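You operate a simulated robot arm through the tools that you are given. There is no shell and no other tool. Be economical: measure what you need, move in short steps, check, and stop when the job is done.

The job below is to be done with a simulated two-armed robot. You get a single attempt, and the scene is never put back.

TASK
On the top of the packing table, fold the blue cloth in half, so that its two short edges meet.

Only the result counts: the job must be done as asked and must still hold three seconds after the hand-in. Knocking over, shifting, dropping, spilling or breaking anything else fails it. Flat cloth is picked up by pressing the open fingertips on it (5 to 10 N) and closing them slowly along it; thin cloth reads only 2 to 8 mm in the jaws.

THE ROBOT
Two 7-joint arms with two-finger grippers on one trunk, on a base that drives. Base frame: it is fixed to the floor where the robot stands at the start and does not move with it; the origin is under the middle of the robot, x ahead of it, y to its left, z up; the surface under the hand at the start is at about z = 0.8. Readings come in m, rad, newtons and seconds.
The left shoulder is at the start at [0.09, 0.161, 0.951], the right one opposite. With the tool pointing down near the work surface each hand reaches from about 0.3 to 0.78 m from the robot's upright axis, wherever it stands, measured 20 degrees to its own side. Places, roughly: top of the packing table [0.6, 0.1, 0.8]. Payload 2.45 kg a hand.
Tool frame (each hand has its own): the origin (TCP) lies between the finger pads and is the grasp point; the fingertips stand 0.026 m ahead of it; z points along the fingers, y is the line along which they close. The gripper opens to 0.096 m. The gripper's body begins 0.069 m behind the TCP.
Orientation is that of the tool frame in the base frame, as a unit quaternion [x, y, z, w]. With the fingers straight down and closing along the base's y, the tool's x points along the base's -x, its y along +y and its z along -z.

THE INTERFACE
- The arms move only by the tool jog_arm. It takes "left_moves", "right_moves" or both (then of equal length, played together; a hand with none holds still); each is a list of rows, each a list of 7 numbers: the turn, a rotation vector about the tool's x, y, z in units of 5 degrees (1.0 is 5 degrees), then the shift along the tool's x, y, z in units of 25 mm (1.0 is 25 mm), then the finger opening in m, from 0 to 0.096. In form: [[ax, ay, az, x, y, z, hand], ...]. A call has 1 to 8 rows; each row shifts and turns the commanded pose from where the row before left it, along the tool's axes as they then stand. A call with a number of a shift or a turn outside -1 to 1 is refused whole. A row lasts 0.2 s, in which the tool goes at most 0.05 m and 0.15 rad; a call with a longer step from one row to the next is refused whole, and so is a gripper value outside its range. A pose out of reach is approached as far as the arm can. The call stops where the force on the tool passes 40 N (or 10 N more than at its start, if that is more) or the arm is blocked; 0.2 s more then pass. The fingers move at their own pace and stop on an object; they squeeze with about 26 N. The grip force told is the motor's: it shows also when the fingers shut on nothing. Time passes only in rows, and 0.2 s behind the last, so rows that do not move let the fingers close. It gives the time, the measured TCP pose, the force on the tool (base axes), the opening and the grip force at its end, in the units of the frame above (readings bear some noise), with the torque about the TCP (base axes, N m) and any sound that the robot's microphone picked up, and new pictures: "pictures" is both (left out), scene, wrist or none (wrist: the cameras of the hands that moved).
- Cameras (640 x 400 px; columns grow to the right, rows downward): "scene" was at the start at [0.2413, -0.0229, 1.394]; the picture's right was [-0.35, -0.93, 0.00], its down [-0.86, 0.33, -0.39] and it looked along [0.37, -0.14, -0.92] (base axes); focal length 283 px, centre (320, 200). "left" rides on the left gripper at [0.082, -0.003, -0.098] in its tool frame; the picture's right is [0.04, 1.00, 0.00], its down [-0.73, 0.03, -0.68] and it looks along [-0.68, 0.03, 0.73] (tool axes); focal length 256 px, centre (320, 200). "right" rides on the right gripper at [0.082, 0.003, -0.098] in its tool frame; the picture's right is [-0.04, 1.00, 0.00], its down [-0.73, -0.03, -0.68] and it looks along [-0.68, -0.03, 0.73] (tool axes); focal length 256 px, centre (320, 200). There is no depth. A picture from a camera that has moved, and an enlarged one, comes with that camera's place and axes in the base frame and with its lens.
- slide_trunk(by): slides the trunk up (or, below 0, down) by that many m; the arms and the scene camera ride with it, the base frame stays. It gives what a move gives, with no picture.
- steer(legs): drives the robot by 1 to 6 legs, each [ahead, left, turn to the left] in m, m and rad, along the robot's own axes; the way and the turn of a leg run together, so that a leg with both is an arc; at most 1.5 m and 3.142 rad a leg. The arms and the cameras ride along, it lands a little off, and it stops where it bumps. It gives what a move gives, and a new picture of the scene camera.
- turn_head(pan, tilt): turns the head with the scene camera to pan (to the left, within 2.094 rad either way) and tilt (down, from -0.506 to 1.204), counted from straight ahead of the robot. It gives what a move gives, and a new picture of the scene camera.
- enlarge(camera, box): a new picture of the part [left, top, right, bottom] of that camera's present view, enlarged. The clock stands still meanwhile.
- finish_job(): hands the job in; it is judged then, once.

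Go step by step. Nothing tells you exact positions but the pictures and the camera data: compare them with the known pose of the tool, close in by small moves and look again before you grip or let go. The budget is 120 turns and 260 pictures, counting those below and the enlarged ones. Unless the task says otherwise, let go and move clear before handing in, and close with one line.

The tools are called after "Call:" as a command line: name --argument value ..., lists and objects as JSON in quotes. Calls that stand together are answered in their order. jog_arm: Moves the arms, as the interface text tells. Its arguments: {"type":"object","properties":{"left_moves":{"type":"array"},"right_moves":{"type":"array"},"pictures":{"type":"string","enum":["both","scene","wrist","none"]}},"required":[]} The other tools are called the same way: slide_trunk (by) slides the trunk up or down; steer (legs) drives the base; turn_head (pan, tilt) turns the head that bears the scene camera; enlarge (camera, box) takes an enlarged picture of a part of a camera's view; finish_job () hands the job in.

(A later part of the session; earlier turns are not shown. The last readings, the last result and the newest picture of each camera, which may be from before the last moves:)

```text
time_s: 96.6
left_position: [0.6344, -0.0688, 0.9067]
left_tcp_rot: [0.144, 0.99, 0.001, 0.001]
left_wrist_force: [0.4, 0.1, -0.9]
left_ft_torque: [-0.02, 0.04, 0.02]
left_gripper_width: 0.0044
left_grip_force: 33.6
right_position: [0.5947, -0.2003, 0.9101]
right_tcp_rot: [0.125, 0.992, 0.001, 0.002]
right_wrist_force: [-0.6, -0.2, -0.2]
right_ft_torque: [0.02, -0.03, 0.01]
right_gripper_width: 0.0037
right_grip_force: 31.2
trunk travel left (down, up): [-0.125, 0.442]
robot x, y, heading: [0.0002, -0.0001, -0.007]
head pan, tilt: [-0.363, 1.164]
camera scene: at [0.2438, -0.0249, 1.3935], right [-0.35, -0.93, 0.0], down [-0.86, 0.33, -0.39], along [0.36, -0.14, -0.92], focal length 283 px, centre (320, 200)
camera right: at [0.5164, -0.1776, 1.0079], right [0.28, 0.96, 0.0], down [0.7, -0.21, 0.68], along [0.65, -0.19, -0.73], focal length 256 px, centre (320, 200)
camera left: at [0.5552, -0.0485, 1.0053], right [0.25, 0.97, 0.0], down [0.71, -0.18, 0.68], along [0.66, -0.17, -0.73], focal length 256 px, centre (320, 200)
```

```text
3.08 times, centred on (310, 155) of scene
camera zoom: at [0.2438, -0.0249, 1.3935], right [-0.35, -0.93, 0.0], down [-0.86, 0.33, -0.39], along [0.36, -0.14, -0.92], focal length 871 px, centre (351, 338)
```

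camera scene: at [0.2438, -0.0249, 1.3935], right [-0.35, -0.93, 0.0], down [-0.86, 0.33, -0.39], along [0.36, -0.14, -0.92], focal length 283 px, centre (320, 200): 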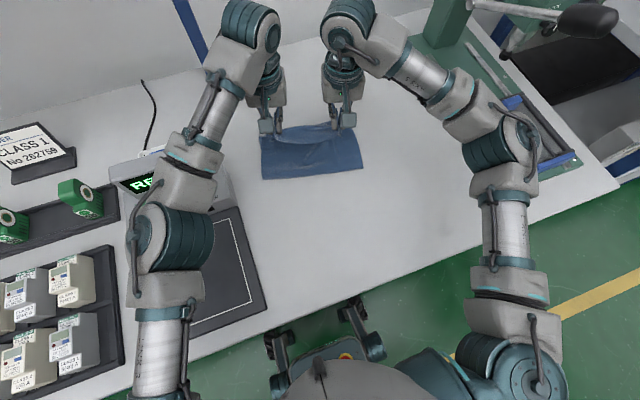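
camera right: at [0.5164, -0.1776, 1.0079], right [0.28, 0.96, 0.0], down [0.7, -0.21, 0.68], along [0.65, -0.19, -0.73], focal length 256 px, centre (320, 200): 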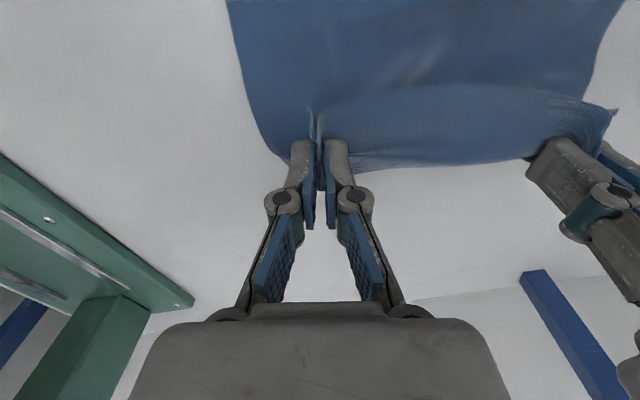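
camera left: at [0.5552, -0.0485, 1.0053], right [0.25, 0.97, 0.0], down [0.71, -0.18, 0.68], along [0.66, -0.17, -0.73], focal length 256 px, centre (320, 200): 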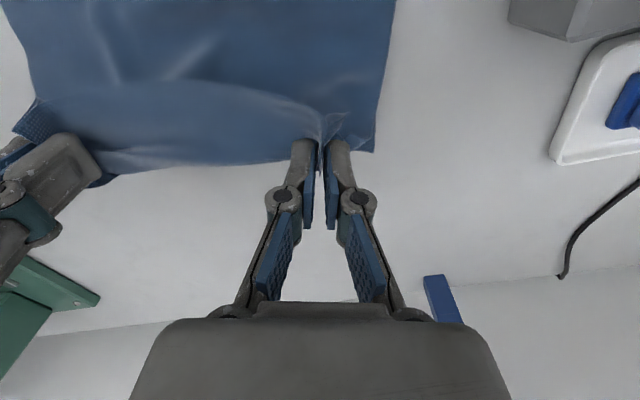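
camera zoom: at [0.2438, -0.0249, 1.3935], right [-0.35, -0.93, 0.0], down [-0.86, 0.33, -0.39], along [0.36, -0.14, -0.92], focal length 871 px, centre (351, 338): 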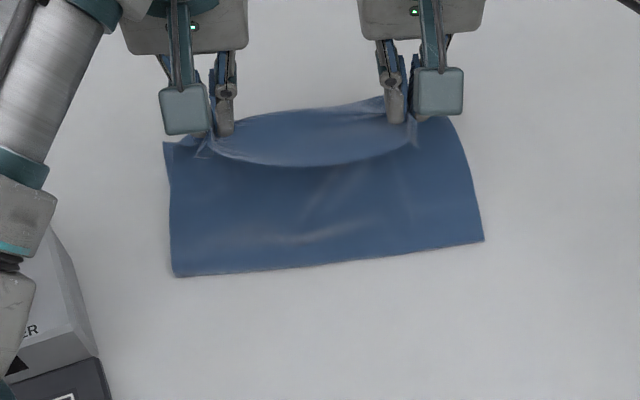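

I'll lay it down so the edges meet, and afterwards smooth the excess toward the fold.

Call:
jog_arm --left_moves '[[0, 0, 0, -0.38, 0, 0.35, 0], [0, 0, 0, -0.33, 0, 0.45, 0], [0, 0, 0, -0.27, 0, 0.5, 0], [0, 0, 0, -0.2, 0, 0.5, 0], [0, 0, 0, -0.13, 0, 0.5, 0], [0, 0, 0, -0.07, 0, 0.5, 0]]' --right_moves '[[0, 0, 0, -0.38, 0, 0.38, 0], [0, 0, 0, -0.33, 0, 0.48, 0], [0, 0, 0, -0.27, 0, 0.53, 0], [0, 0, 0, -0.2, 0, 0.53, 0], [0, 0, 0, -0.13, 0, 0.5, 0], [0, 0, 0, -0.07, 0, 0.5, 0]]' --pictures "wrist"

Call:
enlarge --camera "scene" --box '[220, 90, 400, 220]'

```text
time_s: 98.0
left_position: [0.6717, -0.0785, 0.8392]
left_tcp_rot: [0.144, 0.99, 0.001, 0.002]
left_wrist_force: [0.3, 0.4, 1.2]
left_ft_torque: [0.0, 0.01, -0.06]
left_gripper_width: 0.001
left_grip_force: 25.8
right_position: [0.6288, -0.2083, 0.838]
right_tcp_rot: [0.124, 0.992, 0.001, 0.002]
right_wrist_force: [0.0, 0.4, -0.5]
right_ft_torque: [0.17, -0.01, 0.01]
right_gripper_width: 0.0025
right_grip_force: 24.8
trunk travel left (down, up): [-0.125, 0.442]
robot x, y, heading: [-0.0002, 0.0013, 0.002]
head pan, tilt: [-0.363, 1.164]
camera right: at [0.5495, -0.1854, 0.9358], right [0.28, 0.96, 0.0], down [0.7, -0.21, 0.68], along [0.65, -0.19, -0.73], focal length 256 px, centre (320, 200)
camera left: at [0.5906, -0.0591, 0.9364], right [0.25, 0.97, 0.0], down [0.71, -0.18, 0.68], along [0.66, -0.17, -0.73], focal length 256 px, centre (320, 200)
```

right: 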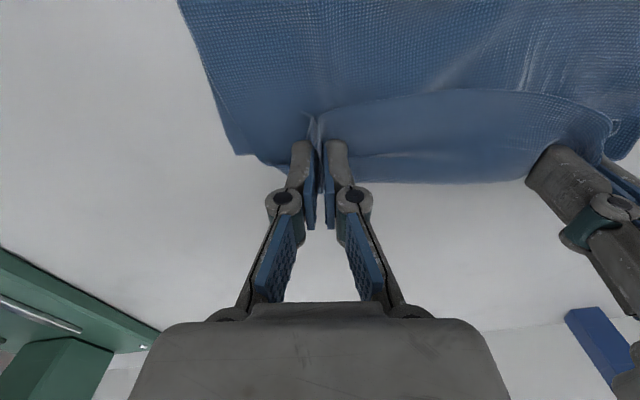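
left: 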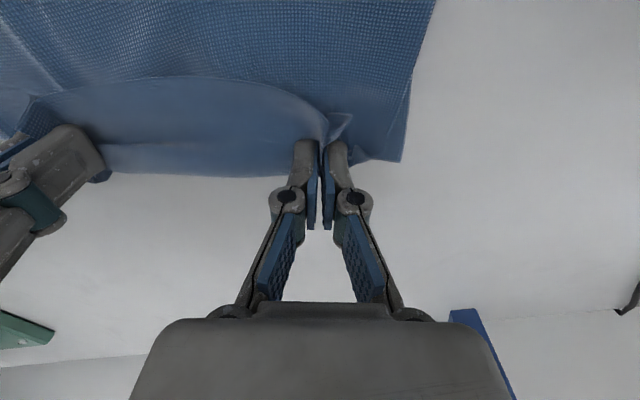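

```text
3.08 times, centred on (310, 155) of scene
camera zoom: at [0.2434, -0.0251, 1.3936], right [-0.35, -0.93, 0.0], down [-0.86, 0.33, -0.39], along [0.36, -0.14, -0.92], focal length 871 px, centre (351, 338)
```

zoom: 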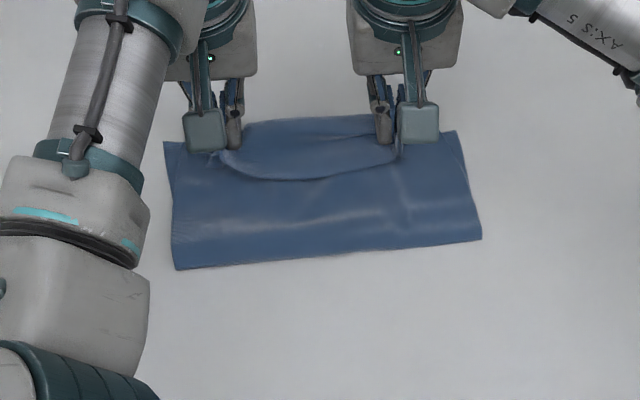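

The hands are a bit close and the edge strip sags back. I'll spread them slightly, lower to the table, open slowly so the pinch ridges flatten, and lift off.

Call:
jog_arm --left_moves '[[0, 0, 0, 0, 0.2, 0.1, 0], [0, 0, 0, 0, 0.1, 0.2, 0], [0, 0, 0, 0, 0, 0.06, 0.006], [0, 0, 0, 0, 0, 0, 0.014], [0, 0, 0, 0, 0, 0, 0.022], [0, 0, 0, 0, 0, 0, 0.03], [0, 0, 0, 0, 0, -0.3, 0.034], [0, 0, 0, 0, 0, -0.9, 0.034]]' --right_moves '[[0, 0, 0, 0, -0.2, 0.1, 0], [0, 0, 0, 0, -0.1, 0.2, 0], [0, 0, 0, 0, 0, 0.03, 0.006], [0, 0, 0, 0, 0, 0, 0.014], [0, 0, 0, 0, 0, 0, 0.022], [0, 0, 0, 0, 0, 0, 0.03], [0, 0, 0, 0, 0, -0.3, 0.034], [0, 0, 0, 0, 0, -0.9, 0.034]]' --pictures "wrist"

Call:
enlarge --camera "scene" --box '[220, 90, 400, 220]'

```text
time_s: 99.8
left_position: [0.6783, -0.0485, 0.8607]
left_tcp_rot: [0.145, 0.989, 0.001, 0.001]
left_wrist_force: [-0.1, -0.1, -0.3]
left_ft_torque: [0.03, 0.02, 0.0]
left_gripper_width: 0.0342
left_grip_force: 0.0
left hand out of reach, approached as far as the arm can: row 8
right_position: [0.6265, -0.214, 0.8598]
right_tcp_rot: [0.124, 0.992, 0.001, 0.002]
right_wrist_force: [0.5, -0.5, 0.3]
right_ft_torque: [-0.01, 0.01, 0.03]
right_gripper_width: 0.0342
right_grip_force: 0.1
trunk travel left (down, up): [-0.125, 0.442]
robot x, y, heading: [-0.0009, 0.0003, 0.002]
head pan, tilt: [-0.363, 1.164]
camera right: at [0.5469, -0.1914, 0.9577], right [0.28, 0.96, 0.0], down [0.7, -0.21, 0.68], along [0.65, -0.19, -0.73], focal length 256 px, centre (320, 200)
camera left: at [0.5987, -0.0289, 0.9589], right [0.25, 0.97, 0.0], down [0.71, -0.18, 0.68], along [0.66, -0.17, -0.73], focal length 256 px, centre (320, 200)
```

right: 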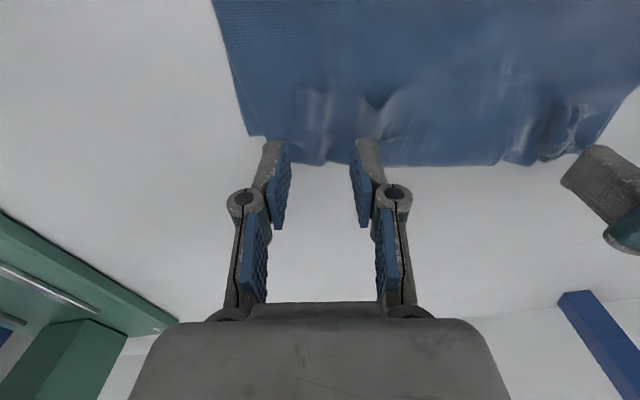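
left: 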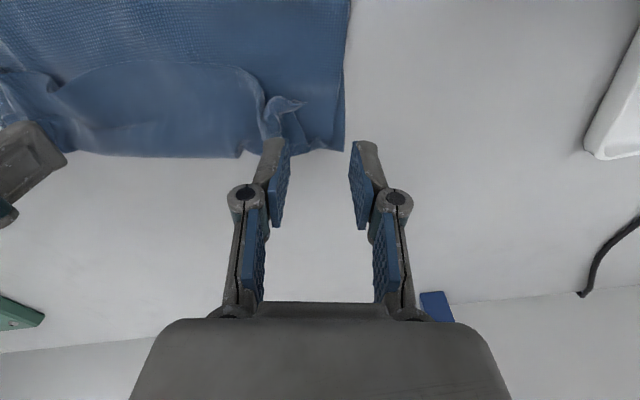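

```text
3.08 times, centred on (310, 155) of scene
camera zoom: at [0.2429, -0.0242, 1.3938], right [-0.36, -0.93, 0.0], down [-0.86, 0.33, -0.39], along [0.36, -0.14, -0.92], focal length 871 px, centre (351, 338)
```

zoom: 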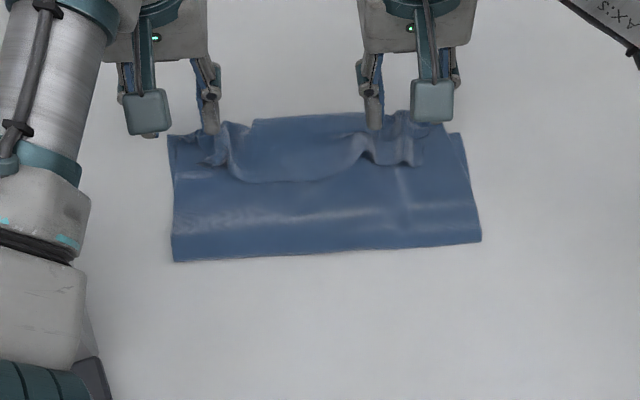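

Released: the top edge's 4–5 cm strip lies turned back, because the fold line formed too far forward. A lower swing will put the fold at the middle, so I'll back off for a good view of the strip before regripping its corners.

Call:
jog_arm --left_moves '[[0, 0, 0, 0.3, 0, -0.8, 0.04], [0, 0, 0, 0.7, -0.2, -0.7, 0.04], [0, 0, 0, 0.7, -0.2, -0.3, 0.04], [0, 0, 0, 0.7, 0, 0, 0.04]]' --right_moves '[[0, 0, 0, 0.3, 0, -0.8, 0.04], [0, 0, 0, 0.7, 0, -0.7, 0.04], [0, 0, 0, 0.7, 0, -0.3, 0.04], [0, 0, 0, 0.7, 0, 0, 0.04]]' --pictures "none"

Call:
enlarge --camera "left" --box '[60, 40, 480, 280]'

Call:
enlarge --camera "right" --box '[160, 40, 580, 280]'

Call:
enlarge --camera "scene" --box '[220, 90, 400, 220]'

```text
time_s: 100.8
left_position: [0.6151, -0.0402, 0.9055]
left_tcp_rot: [0.144, 0.99, 0.001, 0.001]
left_wrist_force: [-1.1, 0.0, 0.6]
left_ft_torque: [-0.02, -0.01, -0.03]
left_gripper_width: 0.04
left_grip_force: 0.1
right_position: [0.5667, -0.2003, 0.9038]
right_tcp_rot: [0.124, 0.992, 0.0, 0.002]
right_wrist_force: [0.7, 0.2, -0.3]
right_ft_torque: [-0.01, 0.03, 0.02]
right_gripper_width: 0.0399
right_grip_force: 0.0
trunk travel left (down, up): [-0.125, 0.442]
robot x, y, heading: [0.0014, 0.0014, -0.0]
head pan, tilt: [-0.363, 1.164]
```

```text
1.52 times, centred on (270, 160) of left
camera zoom: at [0.534, -0.0197, 1.0032], right [0.24, 0.97, 0.0], down [0.71, -0.18, 0.68], along [0.66, -0.17, -0.73], focal length 390 px, centre (396, 261)
```

zoom: 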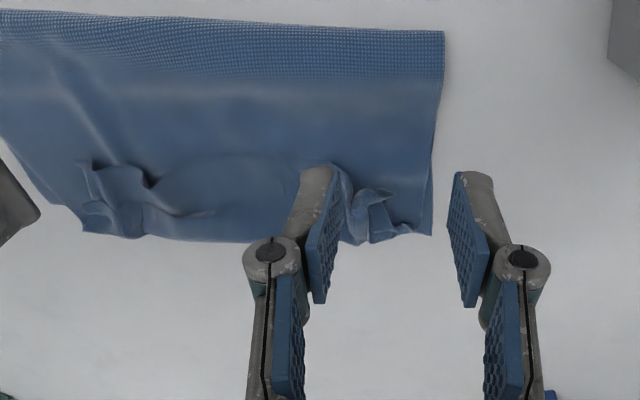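

```text
1.52 times, centred on (370, 160) of right
camera zoom: at [0.488, -0.1773, 1.0024], right [0.28, 0.96, 0.0], down [0.7, -0.21, 0.68], along [0.65, -0.19, -0.73], focal length 390 px, centre (244, 261)
```

zoom: 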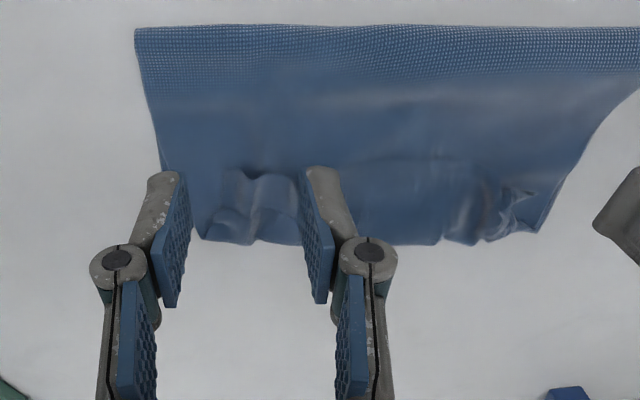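

```text
3.08 times, centred on (310, 155) of scene
camera zoom: at [0.2422, -0.0231, 1.3939], right [-0.35, -0.93, 0.0], down [-0.86, 0.33, -0.39], along [0.36, -0.14, -0.92], focal length 871 px, centre (351, 338)
```

zoom: 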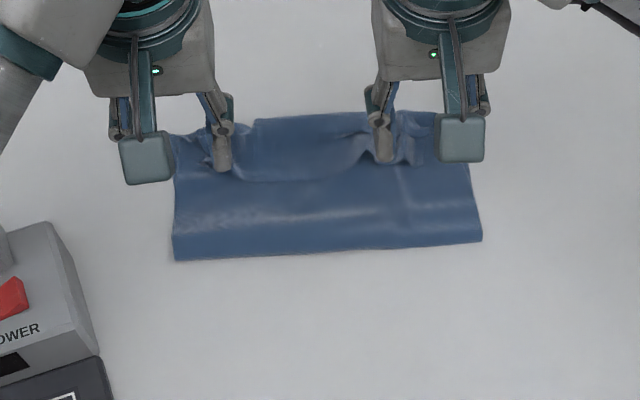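

The standing tufts are at about (0.651, -0.070) on the left and (0.610, -0.199) on the right. I'll straddle each without pressing hard, and close.

Call:
jog_arm --left_moves '[[0, 0, 0, -0.59, -0.24, 0, 0.042], [0, 0, 0, -0.59, -0.24, 0.2, 0.042], [0, 0, 0, -0.58, -0.25, 0.6, 0.042], [0, 0, 0, 0, 0, 0.8, 0.042], [0, 0, 0, 0, 0, 0.7, 0.042], [0, 0, 0, 0, 0, 0.3, 0.042], [0, 0, 0, 0, 0, 0.1, 0.042], [0, 0, 0, 0, 0, 0, 0.042]]' --right_moves '[[0, 0, 0, -0.58, 0.19, 0, 0.055], [0, 0, 0, -0.57, 0.19, 0.2, 0.055], [0, 0, 0, -0.57, 0.18, 0.6, 0.055], [0, 0, 0, 0, 0, 0.8, 0.055], [0, 0, 0, 0, 0, 0.7, 0.055], [0, 0, 0, 0, 0, 0.3, 0.055], [0, 0, 0, 0, 0, 0.1, 0.055], [0, 0, 0, 0, 0, 0, 0.055]]' --pictures "wrist"

```text
time_s: 102.6
left_position: [0.6524, -0.0711, 0.8374]
left_tcp_rot: [0.143, 0.99, 0.001, 0.001]
left_wrist_force: [-0.6, 0.3, 0.6]
left_ft_torque: [0.02, -0.01, 0.0]
left_gripper_width: 0.042
left_grip_force: 0.1
right_position: [0.6135, -0.1982, 0.8373]
right_tcp_rot: [0.123, 0.992, 0.0, 0.002]
right_wrist_force: [-0.9, 0.3, 0.5]
right_ft_torque: [-0.01, -0.01, 0.01]
right_gripper_width: 0.055
right_grip_force: 0.1
trunk travel left (down, up): [-0.125, 0.442]
robot x, y, heading: [0.0006, -0.0007, 0.006]
head pan, tilt: [-0.363, 1.164]
camera right: at [0.5341, -0.1752, 0.9351], right [0.28, 0.96, 0.0], down [0.7, -0.21, 0.68], along [0.65, -0.19, -0.73], focal length 256 px, centre (320, 200)
camera left: at [0.5723, -0.0513, 0.935], right [0.25, 0.97, 0.0], down [0.71, -0.18, 0.68], along [0.66, -0.17, -0.73], focal length 256 px, centre (320, 200)
```

right: 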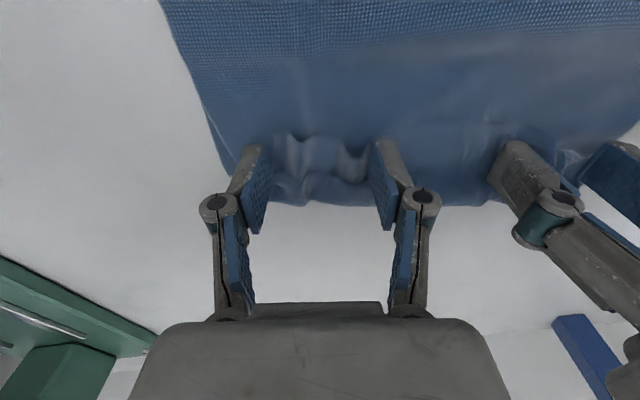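
left: 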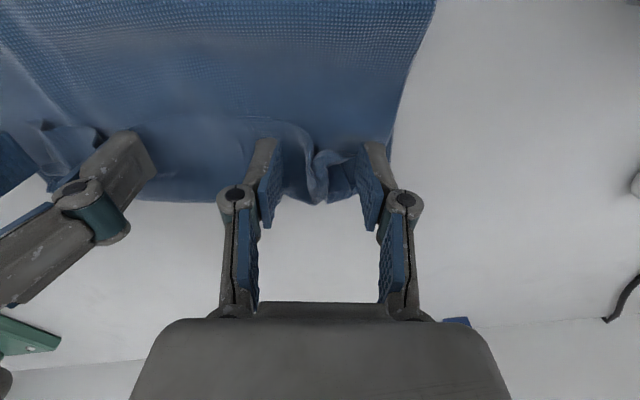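

Both straddle the bumps well. I'll lower a touch and close.

Call:
jog_arm --left_moves '[[0, 0, 0, 0, 0, 0.18, 0.042], [0, 0, 0, 0, 0, 0, 0.034], [0, 0, 0, 0, 0, 0, 0.026], [0, 0, 0, 0, 0, 0, 0.018], [0, 0, 0, 0, 0, 0, 0.01], [0, 0, 0, 0, 0, 0, 0], [0, 0, 0, 0, 0, 0, 0]]' --right_moves '[[0, 0, 0, 0, 0, 0.18, 0.05], [0, 0, 0, 0, 0, 0, 0.04], [0, 0, 0, 0, 0, 0, 0.03], [0, 0, 0, 0, 0, 0, 0.02], [0, 0, 0, 0, 0, 0, 0.01], [0, 0, 0, 0, 0, 0, 0], [0, 0, 0, 0, 0, 0, 0]]' --pictures "none"

Call:
jog_arm --left_moves '[[0, 0, 0, 0, 0, -0.5, 0], [0, 0, 0, 0.3, 0, -0.7, 0], [0, 0, 0, 0.3, 0, -0.6, 0]]' --right_moves '[[0, 0, 0, 0, 0, -0.5, 0], [0, 0, 0, 0.3, 0, -0.7, 0], [0, 0, 0, 0.3, 0, -0.6, 0]]' --pictures "wrist"

Call:
enlarge --camera "scene" --box '[220, 90, 400, 220]'

```text
time_s: 104.2
left_position: [0.6519, -0.0713, 0.8327]
left_tcp_rot: [0.143, 0.99, 0.001, 0.002]
left_wrist_force: [0.6, -0.9, 2.1]
left_ft_torque: [-0.28, 0.09, -0.01]
left_gripper_width: 0.0031
left_grip_force: 31.1
right_position: [0.6125, -0.198, 0.8345]
right_tcp_rot: [0.123, 0.992, 0.001, 0.002]
right_wrist_force: [-0.7, -0.2, 0.2]
right_ft_torque: [-0.01, 0.02, 0.02]
right_gripper_width: 0.0041
right_grip_force: 32.6
trunk travel left (down, up): [-0.125, 0.442]
robot x, y, heading: [-0.0007, 0.0006, -0.004]
head pan, tilt: [-0.363, 1.164]
```

```text
time_s: 105.0
left_position: [0.6371, -0.0669, 0.8798]
left_tcp_rot: [0.144, 0.99, 0.001, 0.002]
left_wrist_force: [0.0, 1.2, 1.4]
left_ft_torque: [0.04, 0.01, 0.04]
left_gripper_width: 0.0011
left_grip_force: 25.0
right_position: [0.5983, -0.1933, 0.8788]
right_tcp_rot: [0.124, 0.992, 0.0, 0.003]
right_wrist_force: [0.5, 1.5, 0.4]
right_ft_torque: [0.03, -0.02, -0.05]
right_gripper_width: 0.0033
right_grip_force: 23.4
trunk travel left (down, up): [-0.125, 0.442]
robot x, y, heading: [0.0003, -0.0016, 0.003]
head pan, tilt: [-0.363, 1.164]
camera right: at [0.5183, -0.1708, 0.977], right [0.28, 0.96, 0.0], down [0.7, -0.21, 0.68], along [0.66, -0.19, -0.73], focal length 256 px, centre (320, 200)
camera left: at [0.557, -0.0467, 0.9768], right [0.25, 0.97, 0.0], down [0.71, -0.18, 0.68], along [0.66, -0.17, -0.73], focal length 256 px, centre (320, 200)
```

right: 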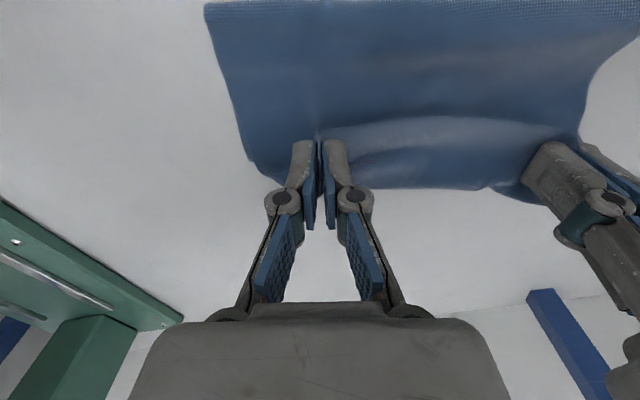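
left: 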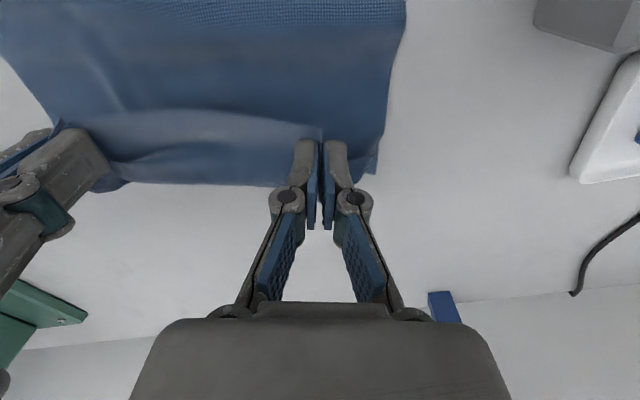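

```text
3.08 times, centred on (310, 155) of scene
camera zoom: at [0.2415, -0.024, 1.3941], right [-0.36, -0.93, 0.0], down [-0.86, 0.33, -0.39], along [0.37, -0.14, -0.92], focal length 871 px, centre (351, 338)
```

zoom: 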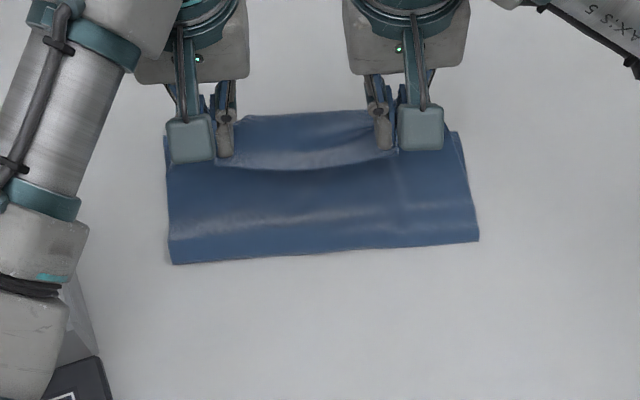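

Both regripped right at the edge. I'll swing back far enough to lay the middle flat, then refold with a low path.

Call:
jog_arm --left_moves '[[0, 0, 0, 0.8, 0, -0.6, 0], [0, 0, 0, 0.8, 0, -0.5, 0], [0, 0, 0, 0.8, 0, -0.4, 0], [0, 0, 0, 0.8, 0, -0.2, 0], [0, 0, 0, 0.8, 0, 0.1, 0], [0, 0, 0, 0.8, 0, 0.3, 0], [0, 0, 0, 0.8, 0, 0.4, 0], [0, 0, 0, 0.8, 0, 0.5, 0]]' --right_moves '[[0, 0, 0, 0.8, 0, -0.6, 0], [0, 0, 0, 0.8, 0, -0.5, 0], [0, 0, 0, 0.8, 0, -0.4, 0], [0, 0, 0, 0.8, 0, -0.2, 0], [0, 0, 0, 0.8, 0, 0.1, 0], [0, 0, 0, 0.8, 0, 0.3, 0], [0, 0, 0, 0.8, 0, 0.4, 0], [0, 0, 0, 0.8, 0, 0.5, 0]]' --pictures "none"

Call:
jog_arm --left_moves '[[0, 0, 0, 0.8, 0, 0.3, 0], [0, 0, 0, 0.8, 0, 0.3, 0], [0, 0, 0, 0.5, 0, 0.2, 0], [0, 0, 0, 0, 0, 0, 0]]' --right_moves '[[0, 0, 0, 0.8, 0, 0.3, 0], [0, 0, 0, 0.8, 0, 0.3, 0], [0, 0, 0, 0.5, 0, 0.2, 0], [0, 0, 0, 0, 0, 0, 0]]' --pictures "both"

Call:
enlarge --camera "scene" --box '[220, 90, 400, 240]'

```text
time_s: 106.8
left_position: [0.4833, -0.0199, 0.8859]
left_tcp_rot: [0.145, 0.989, 0.001, 0.002]
left_wrist_force: [-2.5, -11.6, 0.4]
left_ft_torque: [-0.21, 0.06, 0.18]
left_gripper_width: 0.0018
left_grip_force: 24.3
right_position: [0.4421, -0.1549, 0.887]
right_tcp_rot: [0.124, 0.992, 0.001, 0.001]
right_wrist_force: [4.8, 12.9, -0.1]
right_ft_torque: [0.35, -0.06, -0.13]
right_gripper_width: 0.002
right_grip_force: 25.4
trunk travel left (down, up): [-0.125, 0.442]
robot x, y, heading: [0.0001, 0.0017, -0.001]
head pan, tilt: [-0.363, 1.164]
```

```text
time_s: 107.8
left_position: [0.4336, -0.007, 0.8671]
left_tcp_rot: [0.144, 0.99, 0.001, 0.002]
left_wrist_force: [-4.2, -15.9, -0.4]
left_ft_torque: [-0.43, 0.13, 0.24]
left_gripper_width: 0.0024
left_grip_force: 26.0
right_position: [0.3918, -0.1415, 0.8671]
right_tcp_rot: [0.124, 0.992, 0.001, 0.002]
right_wrist_force: [3.9, 17.4, 0.7]
right_ft_torque: [0.4, -0.13, -0.18]
right_gripper_width: 0.0026
right_grip_force: 26.1
trunk travel left (down, up): [-0.125, 0.442]
robot x, y, heading: [-0.001, 0.0014, 0.003]
head pan, tilt: [-0.363, 1.164]
camera scene: at [0.2415, -0.0232, 1.394], right [-0.36, -0.93, 0.0], down [-0.86, 0.33, -0.39], along [0.37, -0.14, -0.92], focal length 283 px, centre (320, 200)
camera right: at [0.313, -0.1193, 0.9646], right [0.28, 0.96, 0.0], down [0.7, -0.21, 0.68], along [0.65, -0.19, -0.73], focal length 256 px, centre (320, 200)
camera left: at [0.3531, 0.0136, 0.9646], right [0.25, 0.97, 0.0], down [0.71, -0.18, 0.68], along [0.66, -0.17, -0.73], focal length 256 px, centre (320, 200)
```

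scene: 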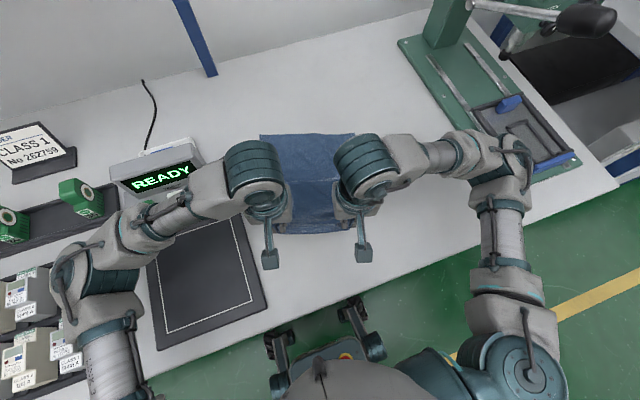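
right: 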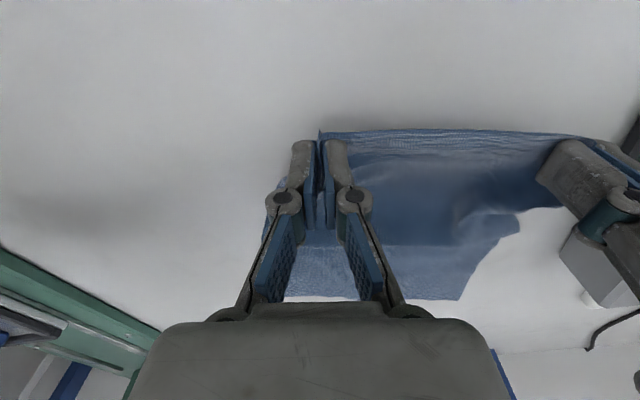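
left: 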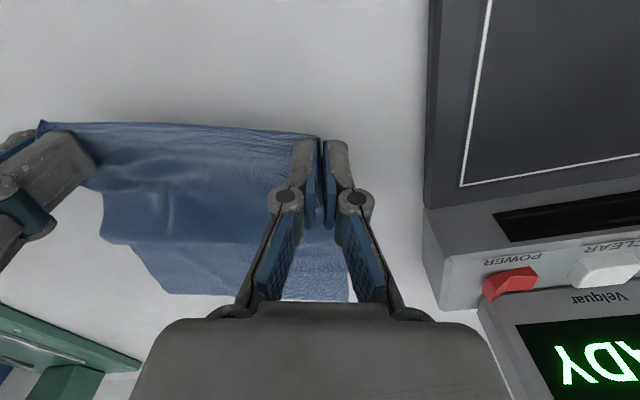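

```text
2.67 times, centred on (310, 165) of scene
camera zoom: at [0.2415, -0.0232, 1.394], right [-0.36, -0.93, 0.0], down [-0.86, 0.33, -0.39], along [0.37, -0.14, -0.92], focal length 755 px, centre (347, 293)
```

zoom: 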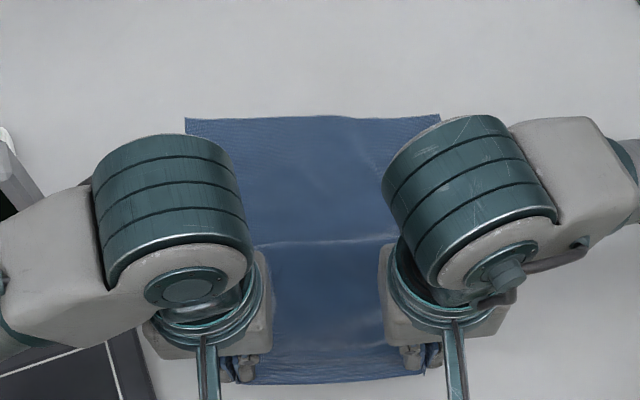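

The cloth is spread out again with both corners held at the edge. Now I'll refold with a low path, relieving the sideways tension first.

Call:
jog_arm --left_moves '[[0, 0, 0, -0.7, -0.2, -0.4, 0], [0, 0, 0, -0.845, 0.01, -0.4, 0], [0, 0, 0, -0.845, 0.01, 0, 0], [0, 0, 0, -0.845, 0.01, 0, 0], [0, 0, 0, -0.845, 0.01, 0, 0], [0, 0, 0, -0.845, 0.01, 0, 0], [0, 0, 0, -0.845, 0.01, 0, 0]]' --right_moves '[[0, 0, 0, -0.68, 0.15, -0.4, 0], [0, 0, 0, -0.826, -0.04, -0.4, 0], [0, 0, 0, -0.826, -0.04, 0, 0], [0, 0, 0, -0.826, -0.04, 0, 0], [0, 0, 0, -0.826, -0.04, 0, 0], [0, 0, 0, -0.826, -0.04, 0, 0], [0, 0, 0, -0.826, -0.04, 0, 0]]' --pictures "both"

Call:
enlarge --camera "scene" --box '[220, 90, 400, 240]'

```text
time_s: 109.4
left_position: [0.5712, -0.051, 0.8865]
left_tcp_rot: [0.143, 0.99, 0.001, 0.001]
left_wrist_force: [-0.7, -3.4, 0.5]
left_ft_torque: [0.14, -0.04, 0.04]
left_gripper_width: 0.0018
left_grip_force: 24.0
right_position: [0.5289, -0.1795, 0.8873]
right_tcp_rot: [0.123, 0.992, 0.001, 0.002]
right_wrist_force: [0.4, 6.2, -1.3]
right_ft_torque: [0.25, -0.04, -0.1]
right_gripper_width: 0.0029
right_grip_force: 28.6
trunk travel left (down, up): [-0.125, 0.442]
robot x, y, heading: [-0.0002, -0.0019, -0.001]
head pan, tilt: [-0.363, 1.164]
camera scene: at [0.2433, -0.0247, 1.3936], right [-0.35, -0.93, 0.0], down [-0.86, 0.33, -0.39], along [0.36, -0.14, -0.92], focal length 283 px, centre (320, 200)
camera right: at [0.4501, -0.1572, 0.9849], right [0.28, 0.96, 0.0], down [0.7, -0.21, 0.68], along [0.65, -0.19, -0.73], focal length 256 px, centre (320, 200)
camera left: at [0.4908, -0.0314, 0.9848], right [0.25, 0.97, 0.0], down [0.71, -0.18, 0.68], along [0.66, -0.17, -0.73], focal length 256 px, centre (320, 200)
```

scene: 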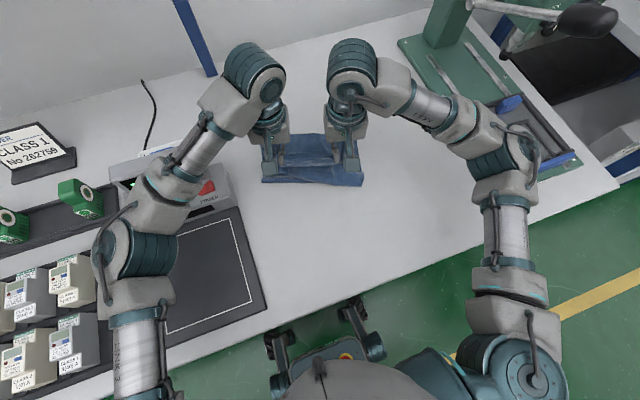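
right: 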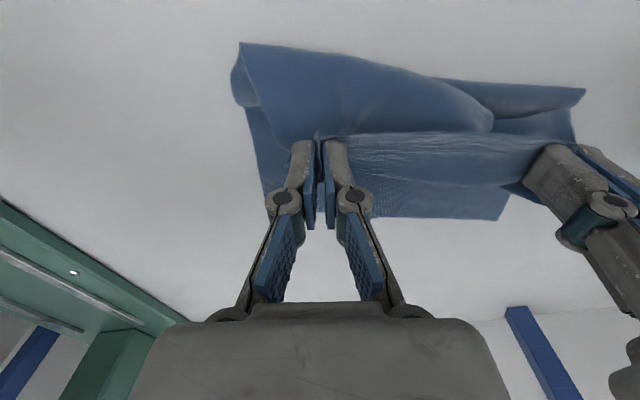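
left: 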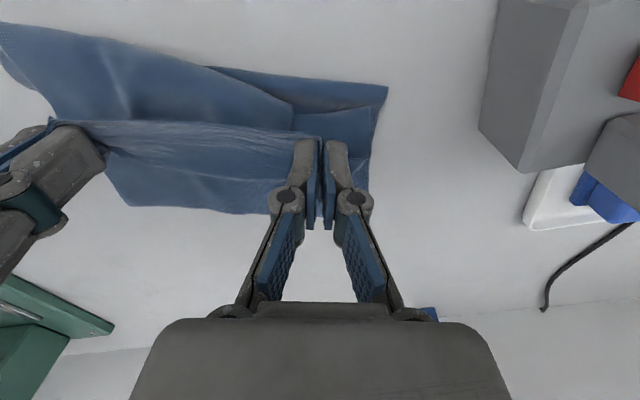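

```text
2.67 times, centred on (310, 165) of scene
camera zoom: at [0.2433, -0.0247, 1.3936], right [-0.35, -0.93, 0.0], down [-0.86, 0.33, -0.39], along [0.36, -0.14, -0.92], focal length 755 px, centre (347, 293)
```

zoom: 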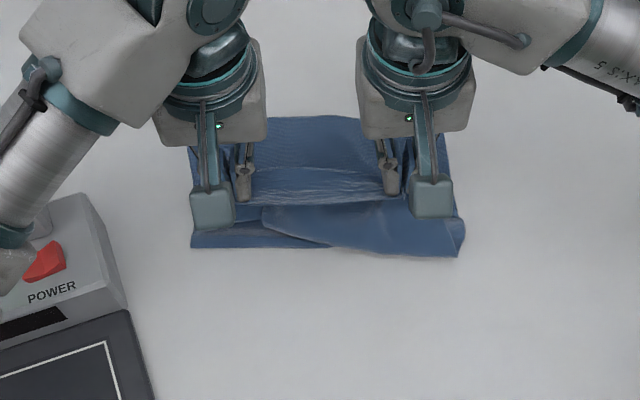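

The right fold is now at the middle, with a small kink at the left. I'll continue forward and lay it down.

Call:
jog_arm --left_moves '[[0, 0, 0, -0.876, -0.05, 0, 0], [0, 0, 0, -0.876, -0.02, 0.3, 0], [0, 0, 0, -0.876, 0, 0.5, 0], [0, 0, 0, -0.876, 0, 0.6, 0], [0, 0, 0, -0.876, 0, 0.56, 0]]' --right_moves '[[0, 0, 0, -0.844, 0, 0, 0], [0, 0, 0, -0.844, 0, 0.3, 0], [0, 0, 0, -0.844, -0.02, 0.5, 0], [0, 0, 0, -0.844, -0.02, 0.6, 0], [0, 0, 0, -0.844, -0.02, 0.56, 0]]' --pictures "wrist"

Call:
enlarge --camera "scene" --box '[220, 90, 400, 220]'

```text
time_s: 110.6
left_position: [0.6642, -0.0829, 0.8484]
left_tcp_rot: [0.146, 0.989, 0.002, 0.001]
left_wrist_force: [-0.4, -1.6, 0.4]
left_ft_torque: [0.04, -0.03, 0.02]
left_gripper_width: 0.0037
left_grip_force: 23.8
left hand out of reach, approached as far as the arm can: row 5
right_position: [0.632, -0.2067, 0.8381]
right_tcp_rot: [0.124, 0.992, 0.0, 0.002]
right_wrist_force: [0.4, 0.1, 0.3]
right_ft_torque: [0.01, 0.0, -0.04]
right_gripper_width: 0.0041
right_grip_force: 23.2
trunk travel left (down, up): [-0.125, 0.442]
robot x, y, heading: [0.0024, -0.0016, -0.0]
head pan, tilt: [-0.363, 1.164]
camera right: at [0.5519, -0.1845, 0.9362], right [0.28, 0.96, 0.0], down [0.7, -0.21, 0.68], along [0.65, -0.19, -0.73], focal length 256 px, centre (320, 200)
camera left: at [0.5849, -0.0622, 0.9462], right [0.25, 0.97, 0.0], down [0.71, -0.18, 0.68], along [0.66, -0.17, -0.73], focal length 256 px, centre (320, 200)
```

right: 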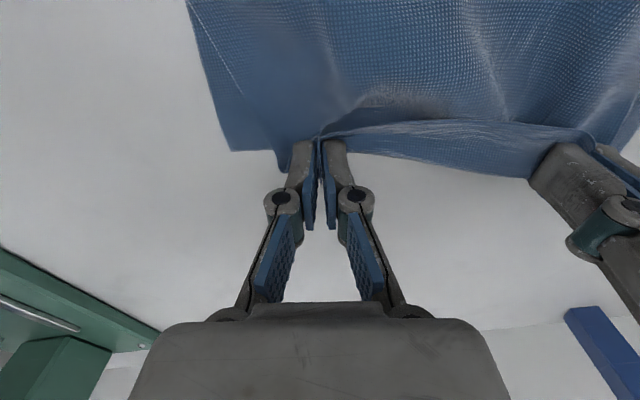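
left: 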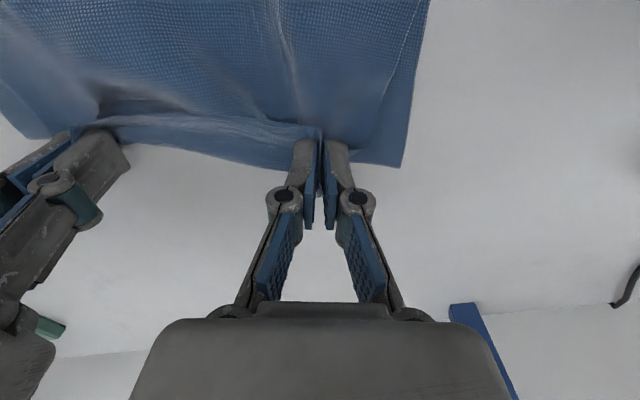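

```text
3.08 times, centred on (310, 155) of scene
camera zoom: at [0.2432, -0.0264, 1.3936], right [-0.36, -0.93, 0.0], down [-0.86, 0.33, -0.39], along [0.36, -0.14, -0.92], focal length 871 px, centre (351, 338)
```

zoom: 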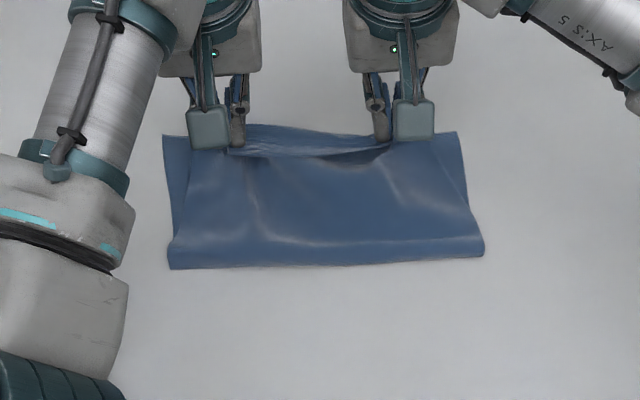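

Much better: the fold is close to the middle and the edge strip is only about 1 cm. I'll spread the hands a little, lower, and open slowly near the table.

Call:
jog_arm --left_moves '[[0, 0, 0, 0, 0.1, 0.3, 0], [0, 0, 0, 0, 0, 0.3, 0], [0, 0, 0, 0, 0, 0.1, 0], [0, 0, 0, 0, 0, 0, 0]]' --right_moves '[[0, 0, 0, 0, -0.1, 0.1, 0], [0, 0, 0, 0, -0.1, 0.15, 0], [0, 0, 0, 0, 0, 0.05, 0], [0, 0, 0, 0, 0, 0, 0]]' --pictures "none"

```text
time_s: 111.6
left_position: [0.6623, -0.0775, 0.8307]
left_tcp_rot: [0.144, 0.99, 0.001, 0.002]
left_wrist_force: [-2.9, -7.7, 2.1]
left_ft_torque: [-0.23, 0.04, 0.1]
left_gripper_width: 0.0027
left_grip_force: 23.7
right_position: [0.6293, -0.2099, 0.8319]
right_tcp_rot: [0.123, 0.992, 0.0, 0.003]
right_wrist_force: [2.8, 6.8, 0.7]
right_ft_torque: [0.24, -0.07, -0.13]
right_gripper_width: 0.0016
right_grip_force: 26.2
trunk travel left (down, up): [-0.125, 0.442]
robot x, y, heading: [0.0006, -0.0018, 0.001]
head pan, tilt: [-0.363, 1.164]
```

The edge is now taut between the hands. I'll nudge the left 1 cm forward if it can reach, then open slowly and check.

Call:
jog_arm --left_moves '[[0, 0, 0, -0.25, -0.05, 0, 0], [0, 0, 0, -0.25, -0.05, 0, 0], [0, 0, 0, 0, 0, 0.05, 0], [0, 0, 0, 0, 0, 0, 0.006], [0, 0, 0, 0, 0, 0, 0.012], [0, 0, 0, 0, 0, 0, 0.018], [0, 0, 0, 0, 0, 0, 0.024], [0, 0, 0, 0, 0, 0, 0.024]]' --right_moves '[[0, 0, 0, 0, 0, 0, 0], [0, 0, 0, 0, 0, 0, 0], [0, 0, 0, 0, 0, 0.05, 0], [0, 0, 0, 0, 0, 0, 0.006], [0, 0, 0, 0, 0, 0, 0.012], [0, 0, 0, 0, 0, 0, 0.018], [0, 0, 0, 0, 0, 0, 0.024], [0, 0, 0, 0, 0, 0, 0.024]]' --pictures "wrist"

```text
time_s: 113.4
left_position: [0.6702, -0.0808, 0.8292]
left_tcp_rot: [0.142, 0.99, 0.0, 0.001]
left_wrist_force: [0.3, -0.3, 0.2]
left_ft_torque: [0.03, 0.01, 0.0]
left_gripper_width: 0.0238
left_grip_force: 0.0
left hand out of reach, approached as far as the arm can: row 2
right_position: [0.6295, -0.2105, 0.8305]
right_tcp_rot: [0.124, 0.992, 0.002, 0.002]
right_wrist_force: [-0.4, 0.3, -0.4]
right_ft_torque: [-0.03, -0.04, -0.04]
right_gripper_width: 0.0241
right_grip_force: 0.0
trunk travel left (down, up): [-0.125, 0.442]
robot x, y, heading: [0.0047, -0.0015, 0.002]
head pan, tilt: [-0.363, 1.164]
camera right: at [0.55, -0.1882, 0.9281], right [0.28, 0.96, 0.0], down [0.7, -0.21, 0.68], along [0.65, -0.19, -0.73], focal length 256 px, centre (320, 200)
camera left: at [0.5902, -0.0614, 0.9277], right [0.25, 0.97, 0.0], down [0.71, -0.18, 0.68], along [0.66, -0.17, -0.73], focal length 256 px, centre (320, 200)
```

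right: 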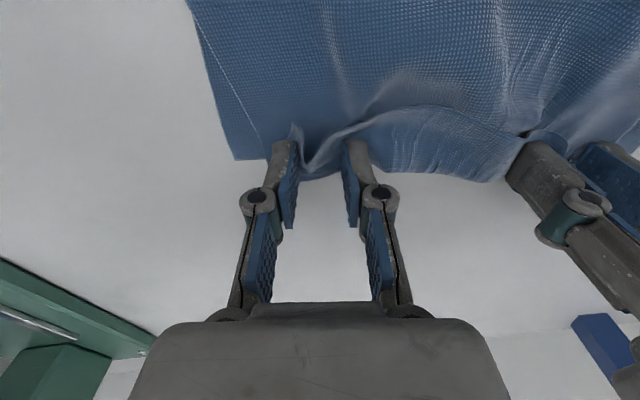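
left: 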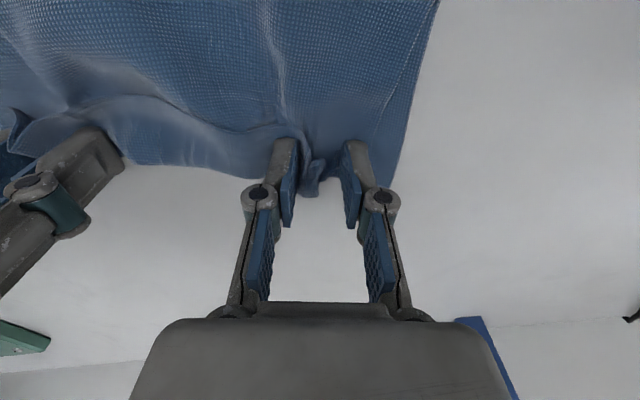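

Released. I'll lift straight up a little, then back off for a look.

Call:
jog_arm --left_moves '[[0, 0, 0, 0, 0, -0.5, 0.026], [0, 0, 0, 0.2, 0, -0.6, 0.026], [0, 0, 0, 0.7, 0, -0.7, 0.03], [0, 0, 0, 0.9, 0, -0.7, 0.03], [0, 0, 0, 0.9, 0.3, -0.3, 0.03]]' --right_moves '[[0, 0, 0, 0, 0, -0.5, 0.026], [0, 0, 0, 0.1, 0, -0.6, 0.026], [0, 0, 0, 0.7, 0, -0.7, 0.03], [0, 0, 0, 0.9, 0, -0.7, 0.03], [0, 0, 0, 0.9, -0.3, -0.3, 0.03]]' --pictures "wrist"

Call:
enlarge --camera "scene" --box '[220, 90, 400, 220]'

Call:
enlarge --camera "left" --box '[60, 40, 480, 280]'

Call:
enlarge --camera "right" --box '[160, 40, 580, 280]'

```text
time_s: 114.6
left_position: [0.603, -0.0535, 0.8997]
left_tcp_rot: [0.144, 0.99, 0.002, 0.001]
left_wrist_force: [-0.3, 0.2, -0.6]
left_ft_torque: [0.01, -0.04, 0.02]
left_gripper_width: 0.0302
left_grip_force: 0.0
right_position: [0.5633, -0.2008, 0.9027]
right_tcp_rot: [0.125, 0.992, 0.001, 0.002]
right_wrist_force: [0.0, -1.2, -0.5]
right_ft_torque: [-0.01, -0.04, 0.0]
right_gripper_width: 0.03
right_grip_force: 0.1
trunk travel left (down, up): [-0.125, 0.442]
robot x, y, heading: [-0.0013, 0.0017, -0.003]
head pan, tilt: [-0.363, 1.164]
camera right: at [0.4836, -0.1792, 0.9988], right [0.29, 0.96, 0.0], down [0.7, -0.21, 0.68], along [0.65, -0.19, -0.73], focal length 256 px, centre (320, 200)
camera left: at [0.5232, -0.0325, 0.9979], right [0.25, 0.97, 0.0], down [0.71, -0.18, 0.68], along [0.66, -0.17, -0.73], focal length 256 px, centre (320, 200)
```

right: 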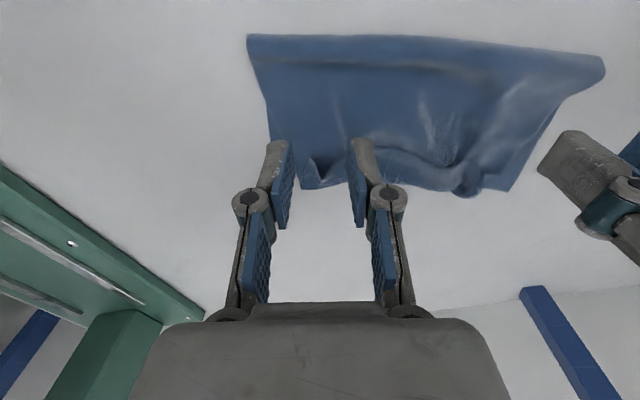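
left: 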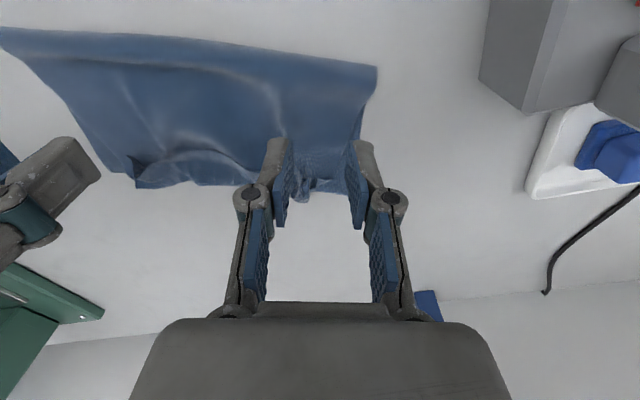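

```text
3.08 times, centred on (310, 155) of scene
camera zoom: at [0.2417, -0.0232, 1.394], right [-0.35, -0.93, 0.0], down [-0.86, 0.33, -0.39], along [0.36, -0.14, -0.92], focal length 871 px, centre (351, 338)
```

zoom: 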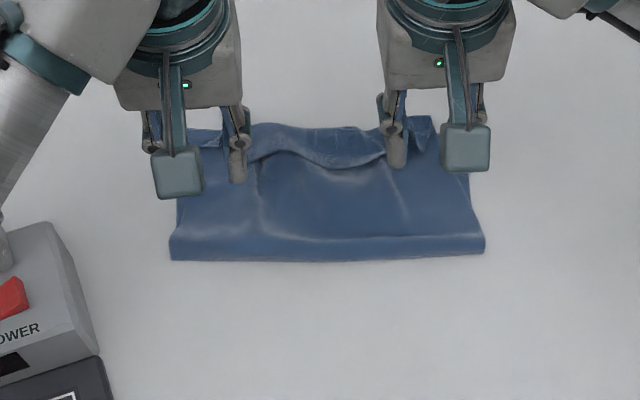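

```text
1.52 times, centred on (270, 160) of left
camera zoom: at [0.5232, -0.0325, 0.9979], right [0.25, 0.97, 0.0], down [0.71, -0.18, 0.68], along [0.66, -0.17, -0.73], focal length 390 px, centre (396, 261)
```

zoom: 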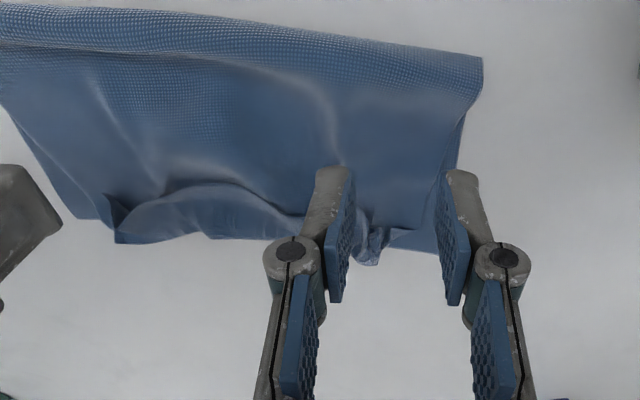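

```text
1.52 times, centred on (370, 160) of right
camera zoom: at [0.4836, -0.1792, 0.9988], right [0.29, 0.96, 0.0], down [0.7, -0.21, 0.68], along [0.65, -0.19, -0.73], focal length 390 px, centre (244, 261)
```

zoom: 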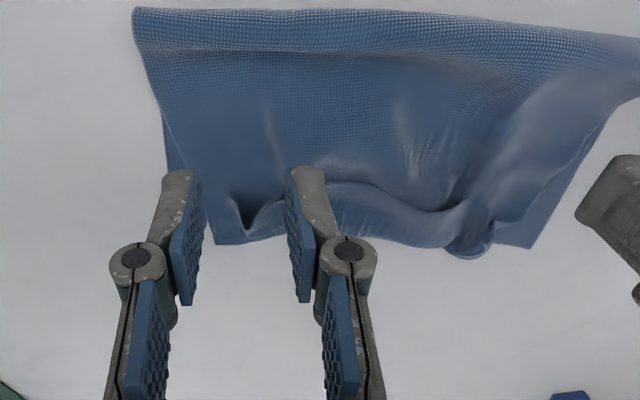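

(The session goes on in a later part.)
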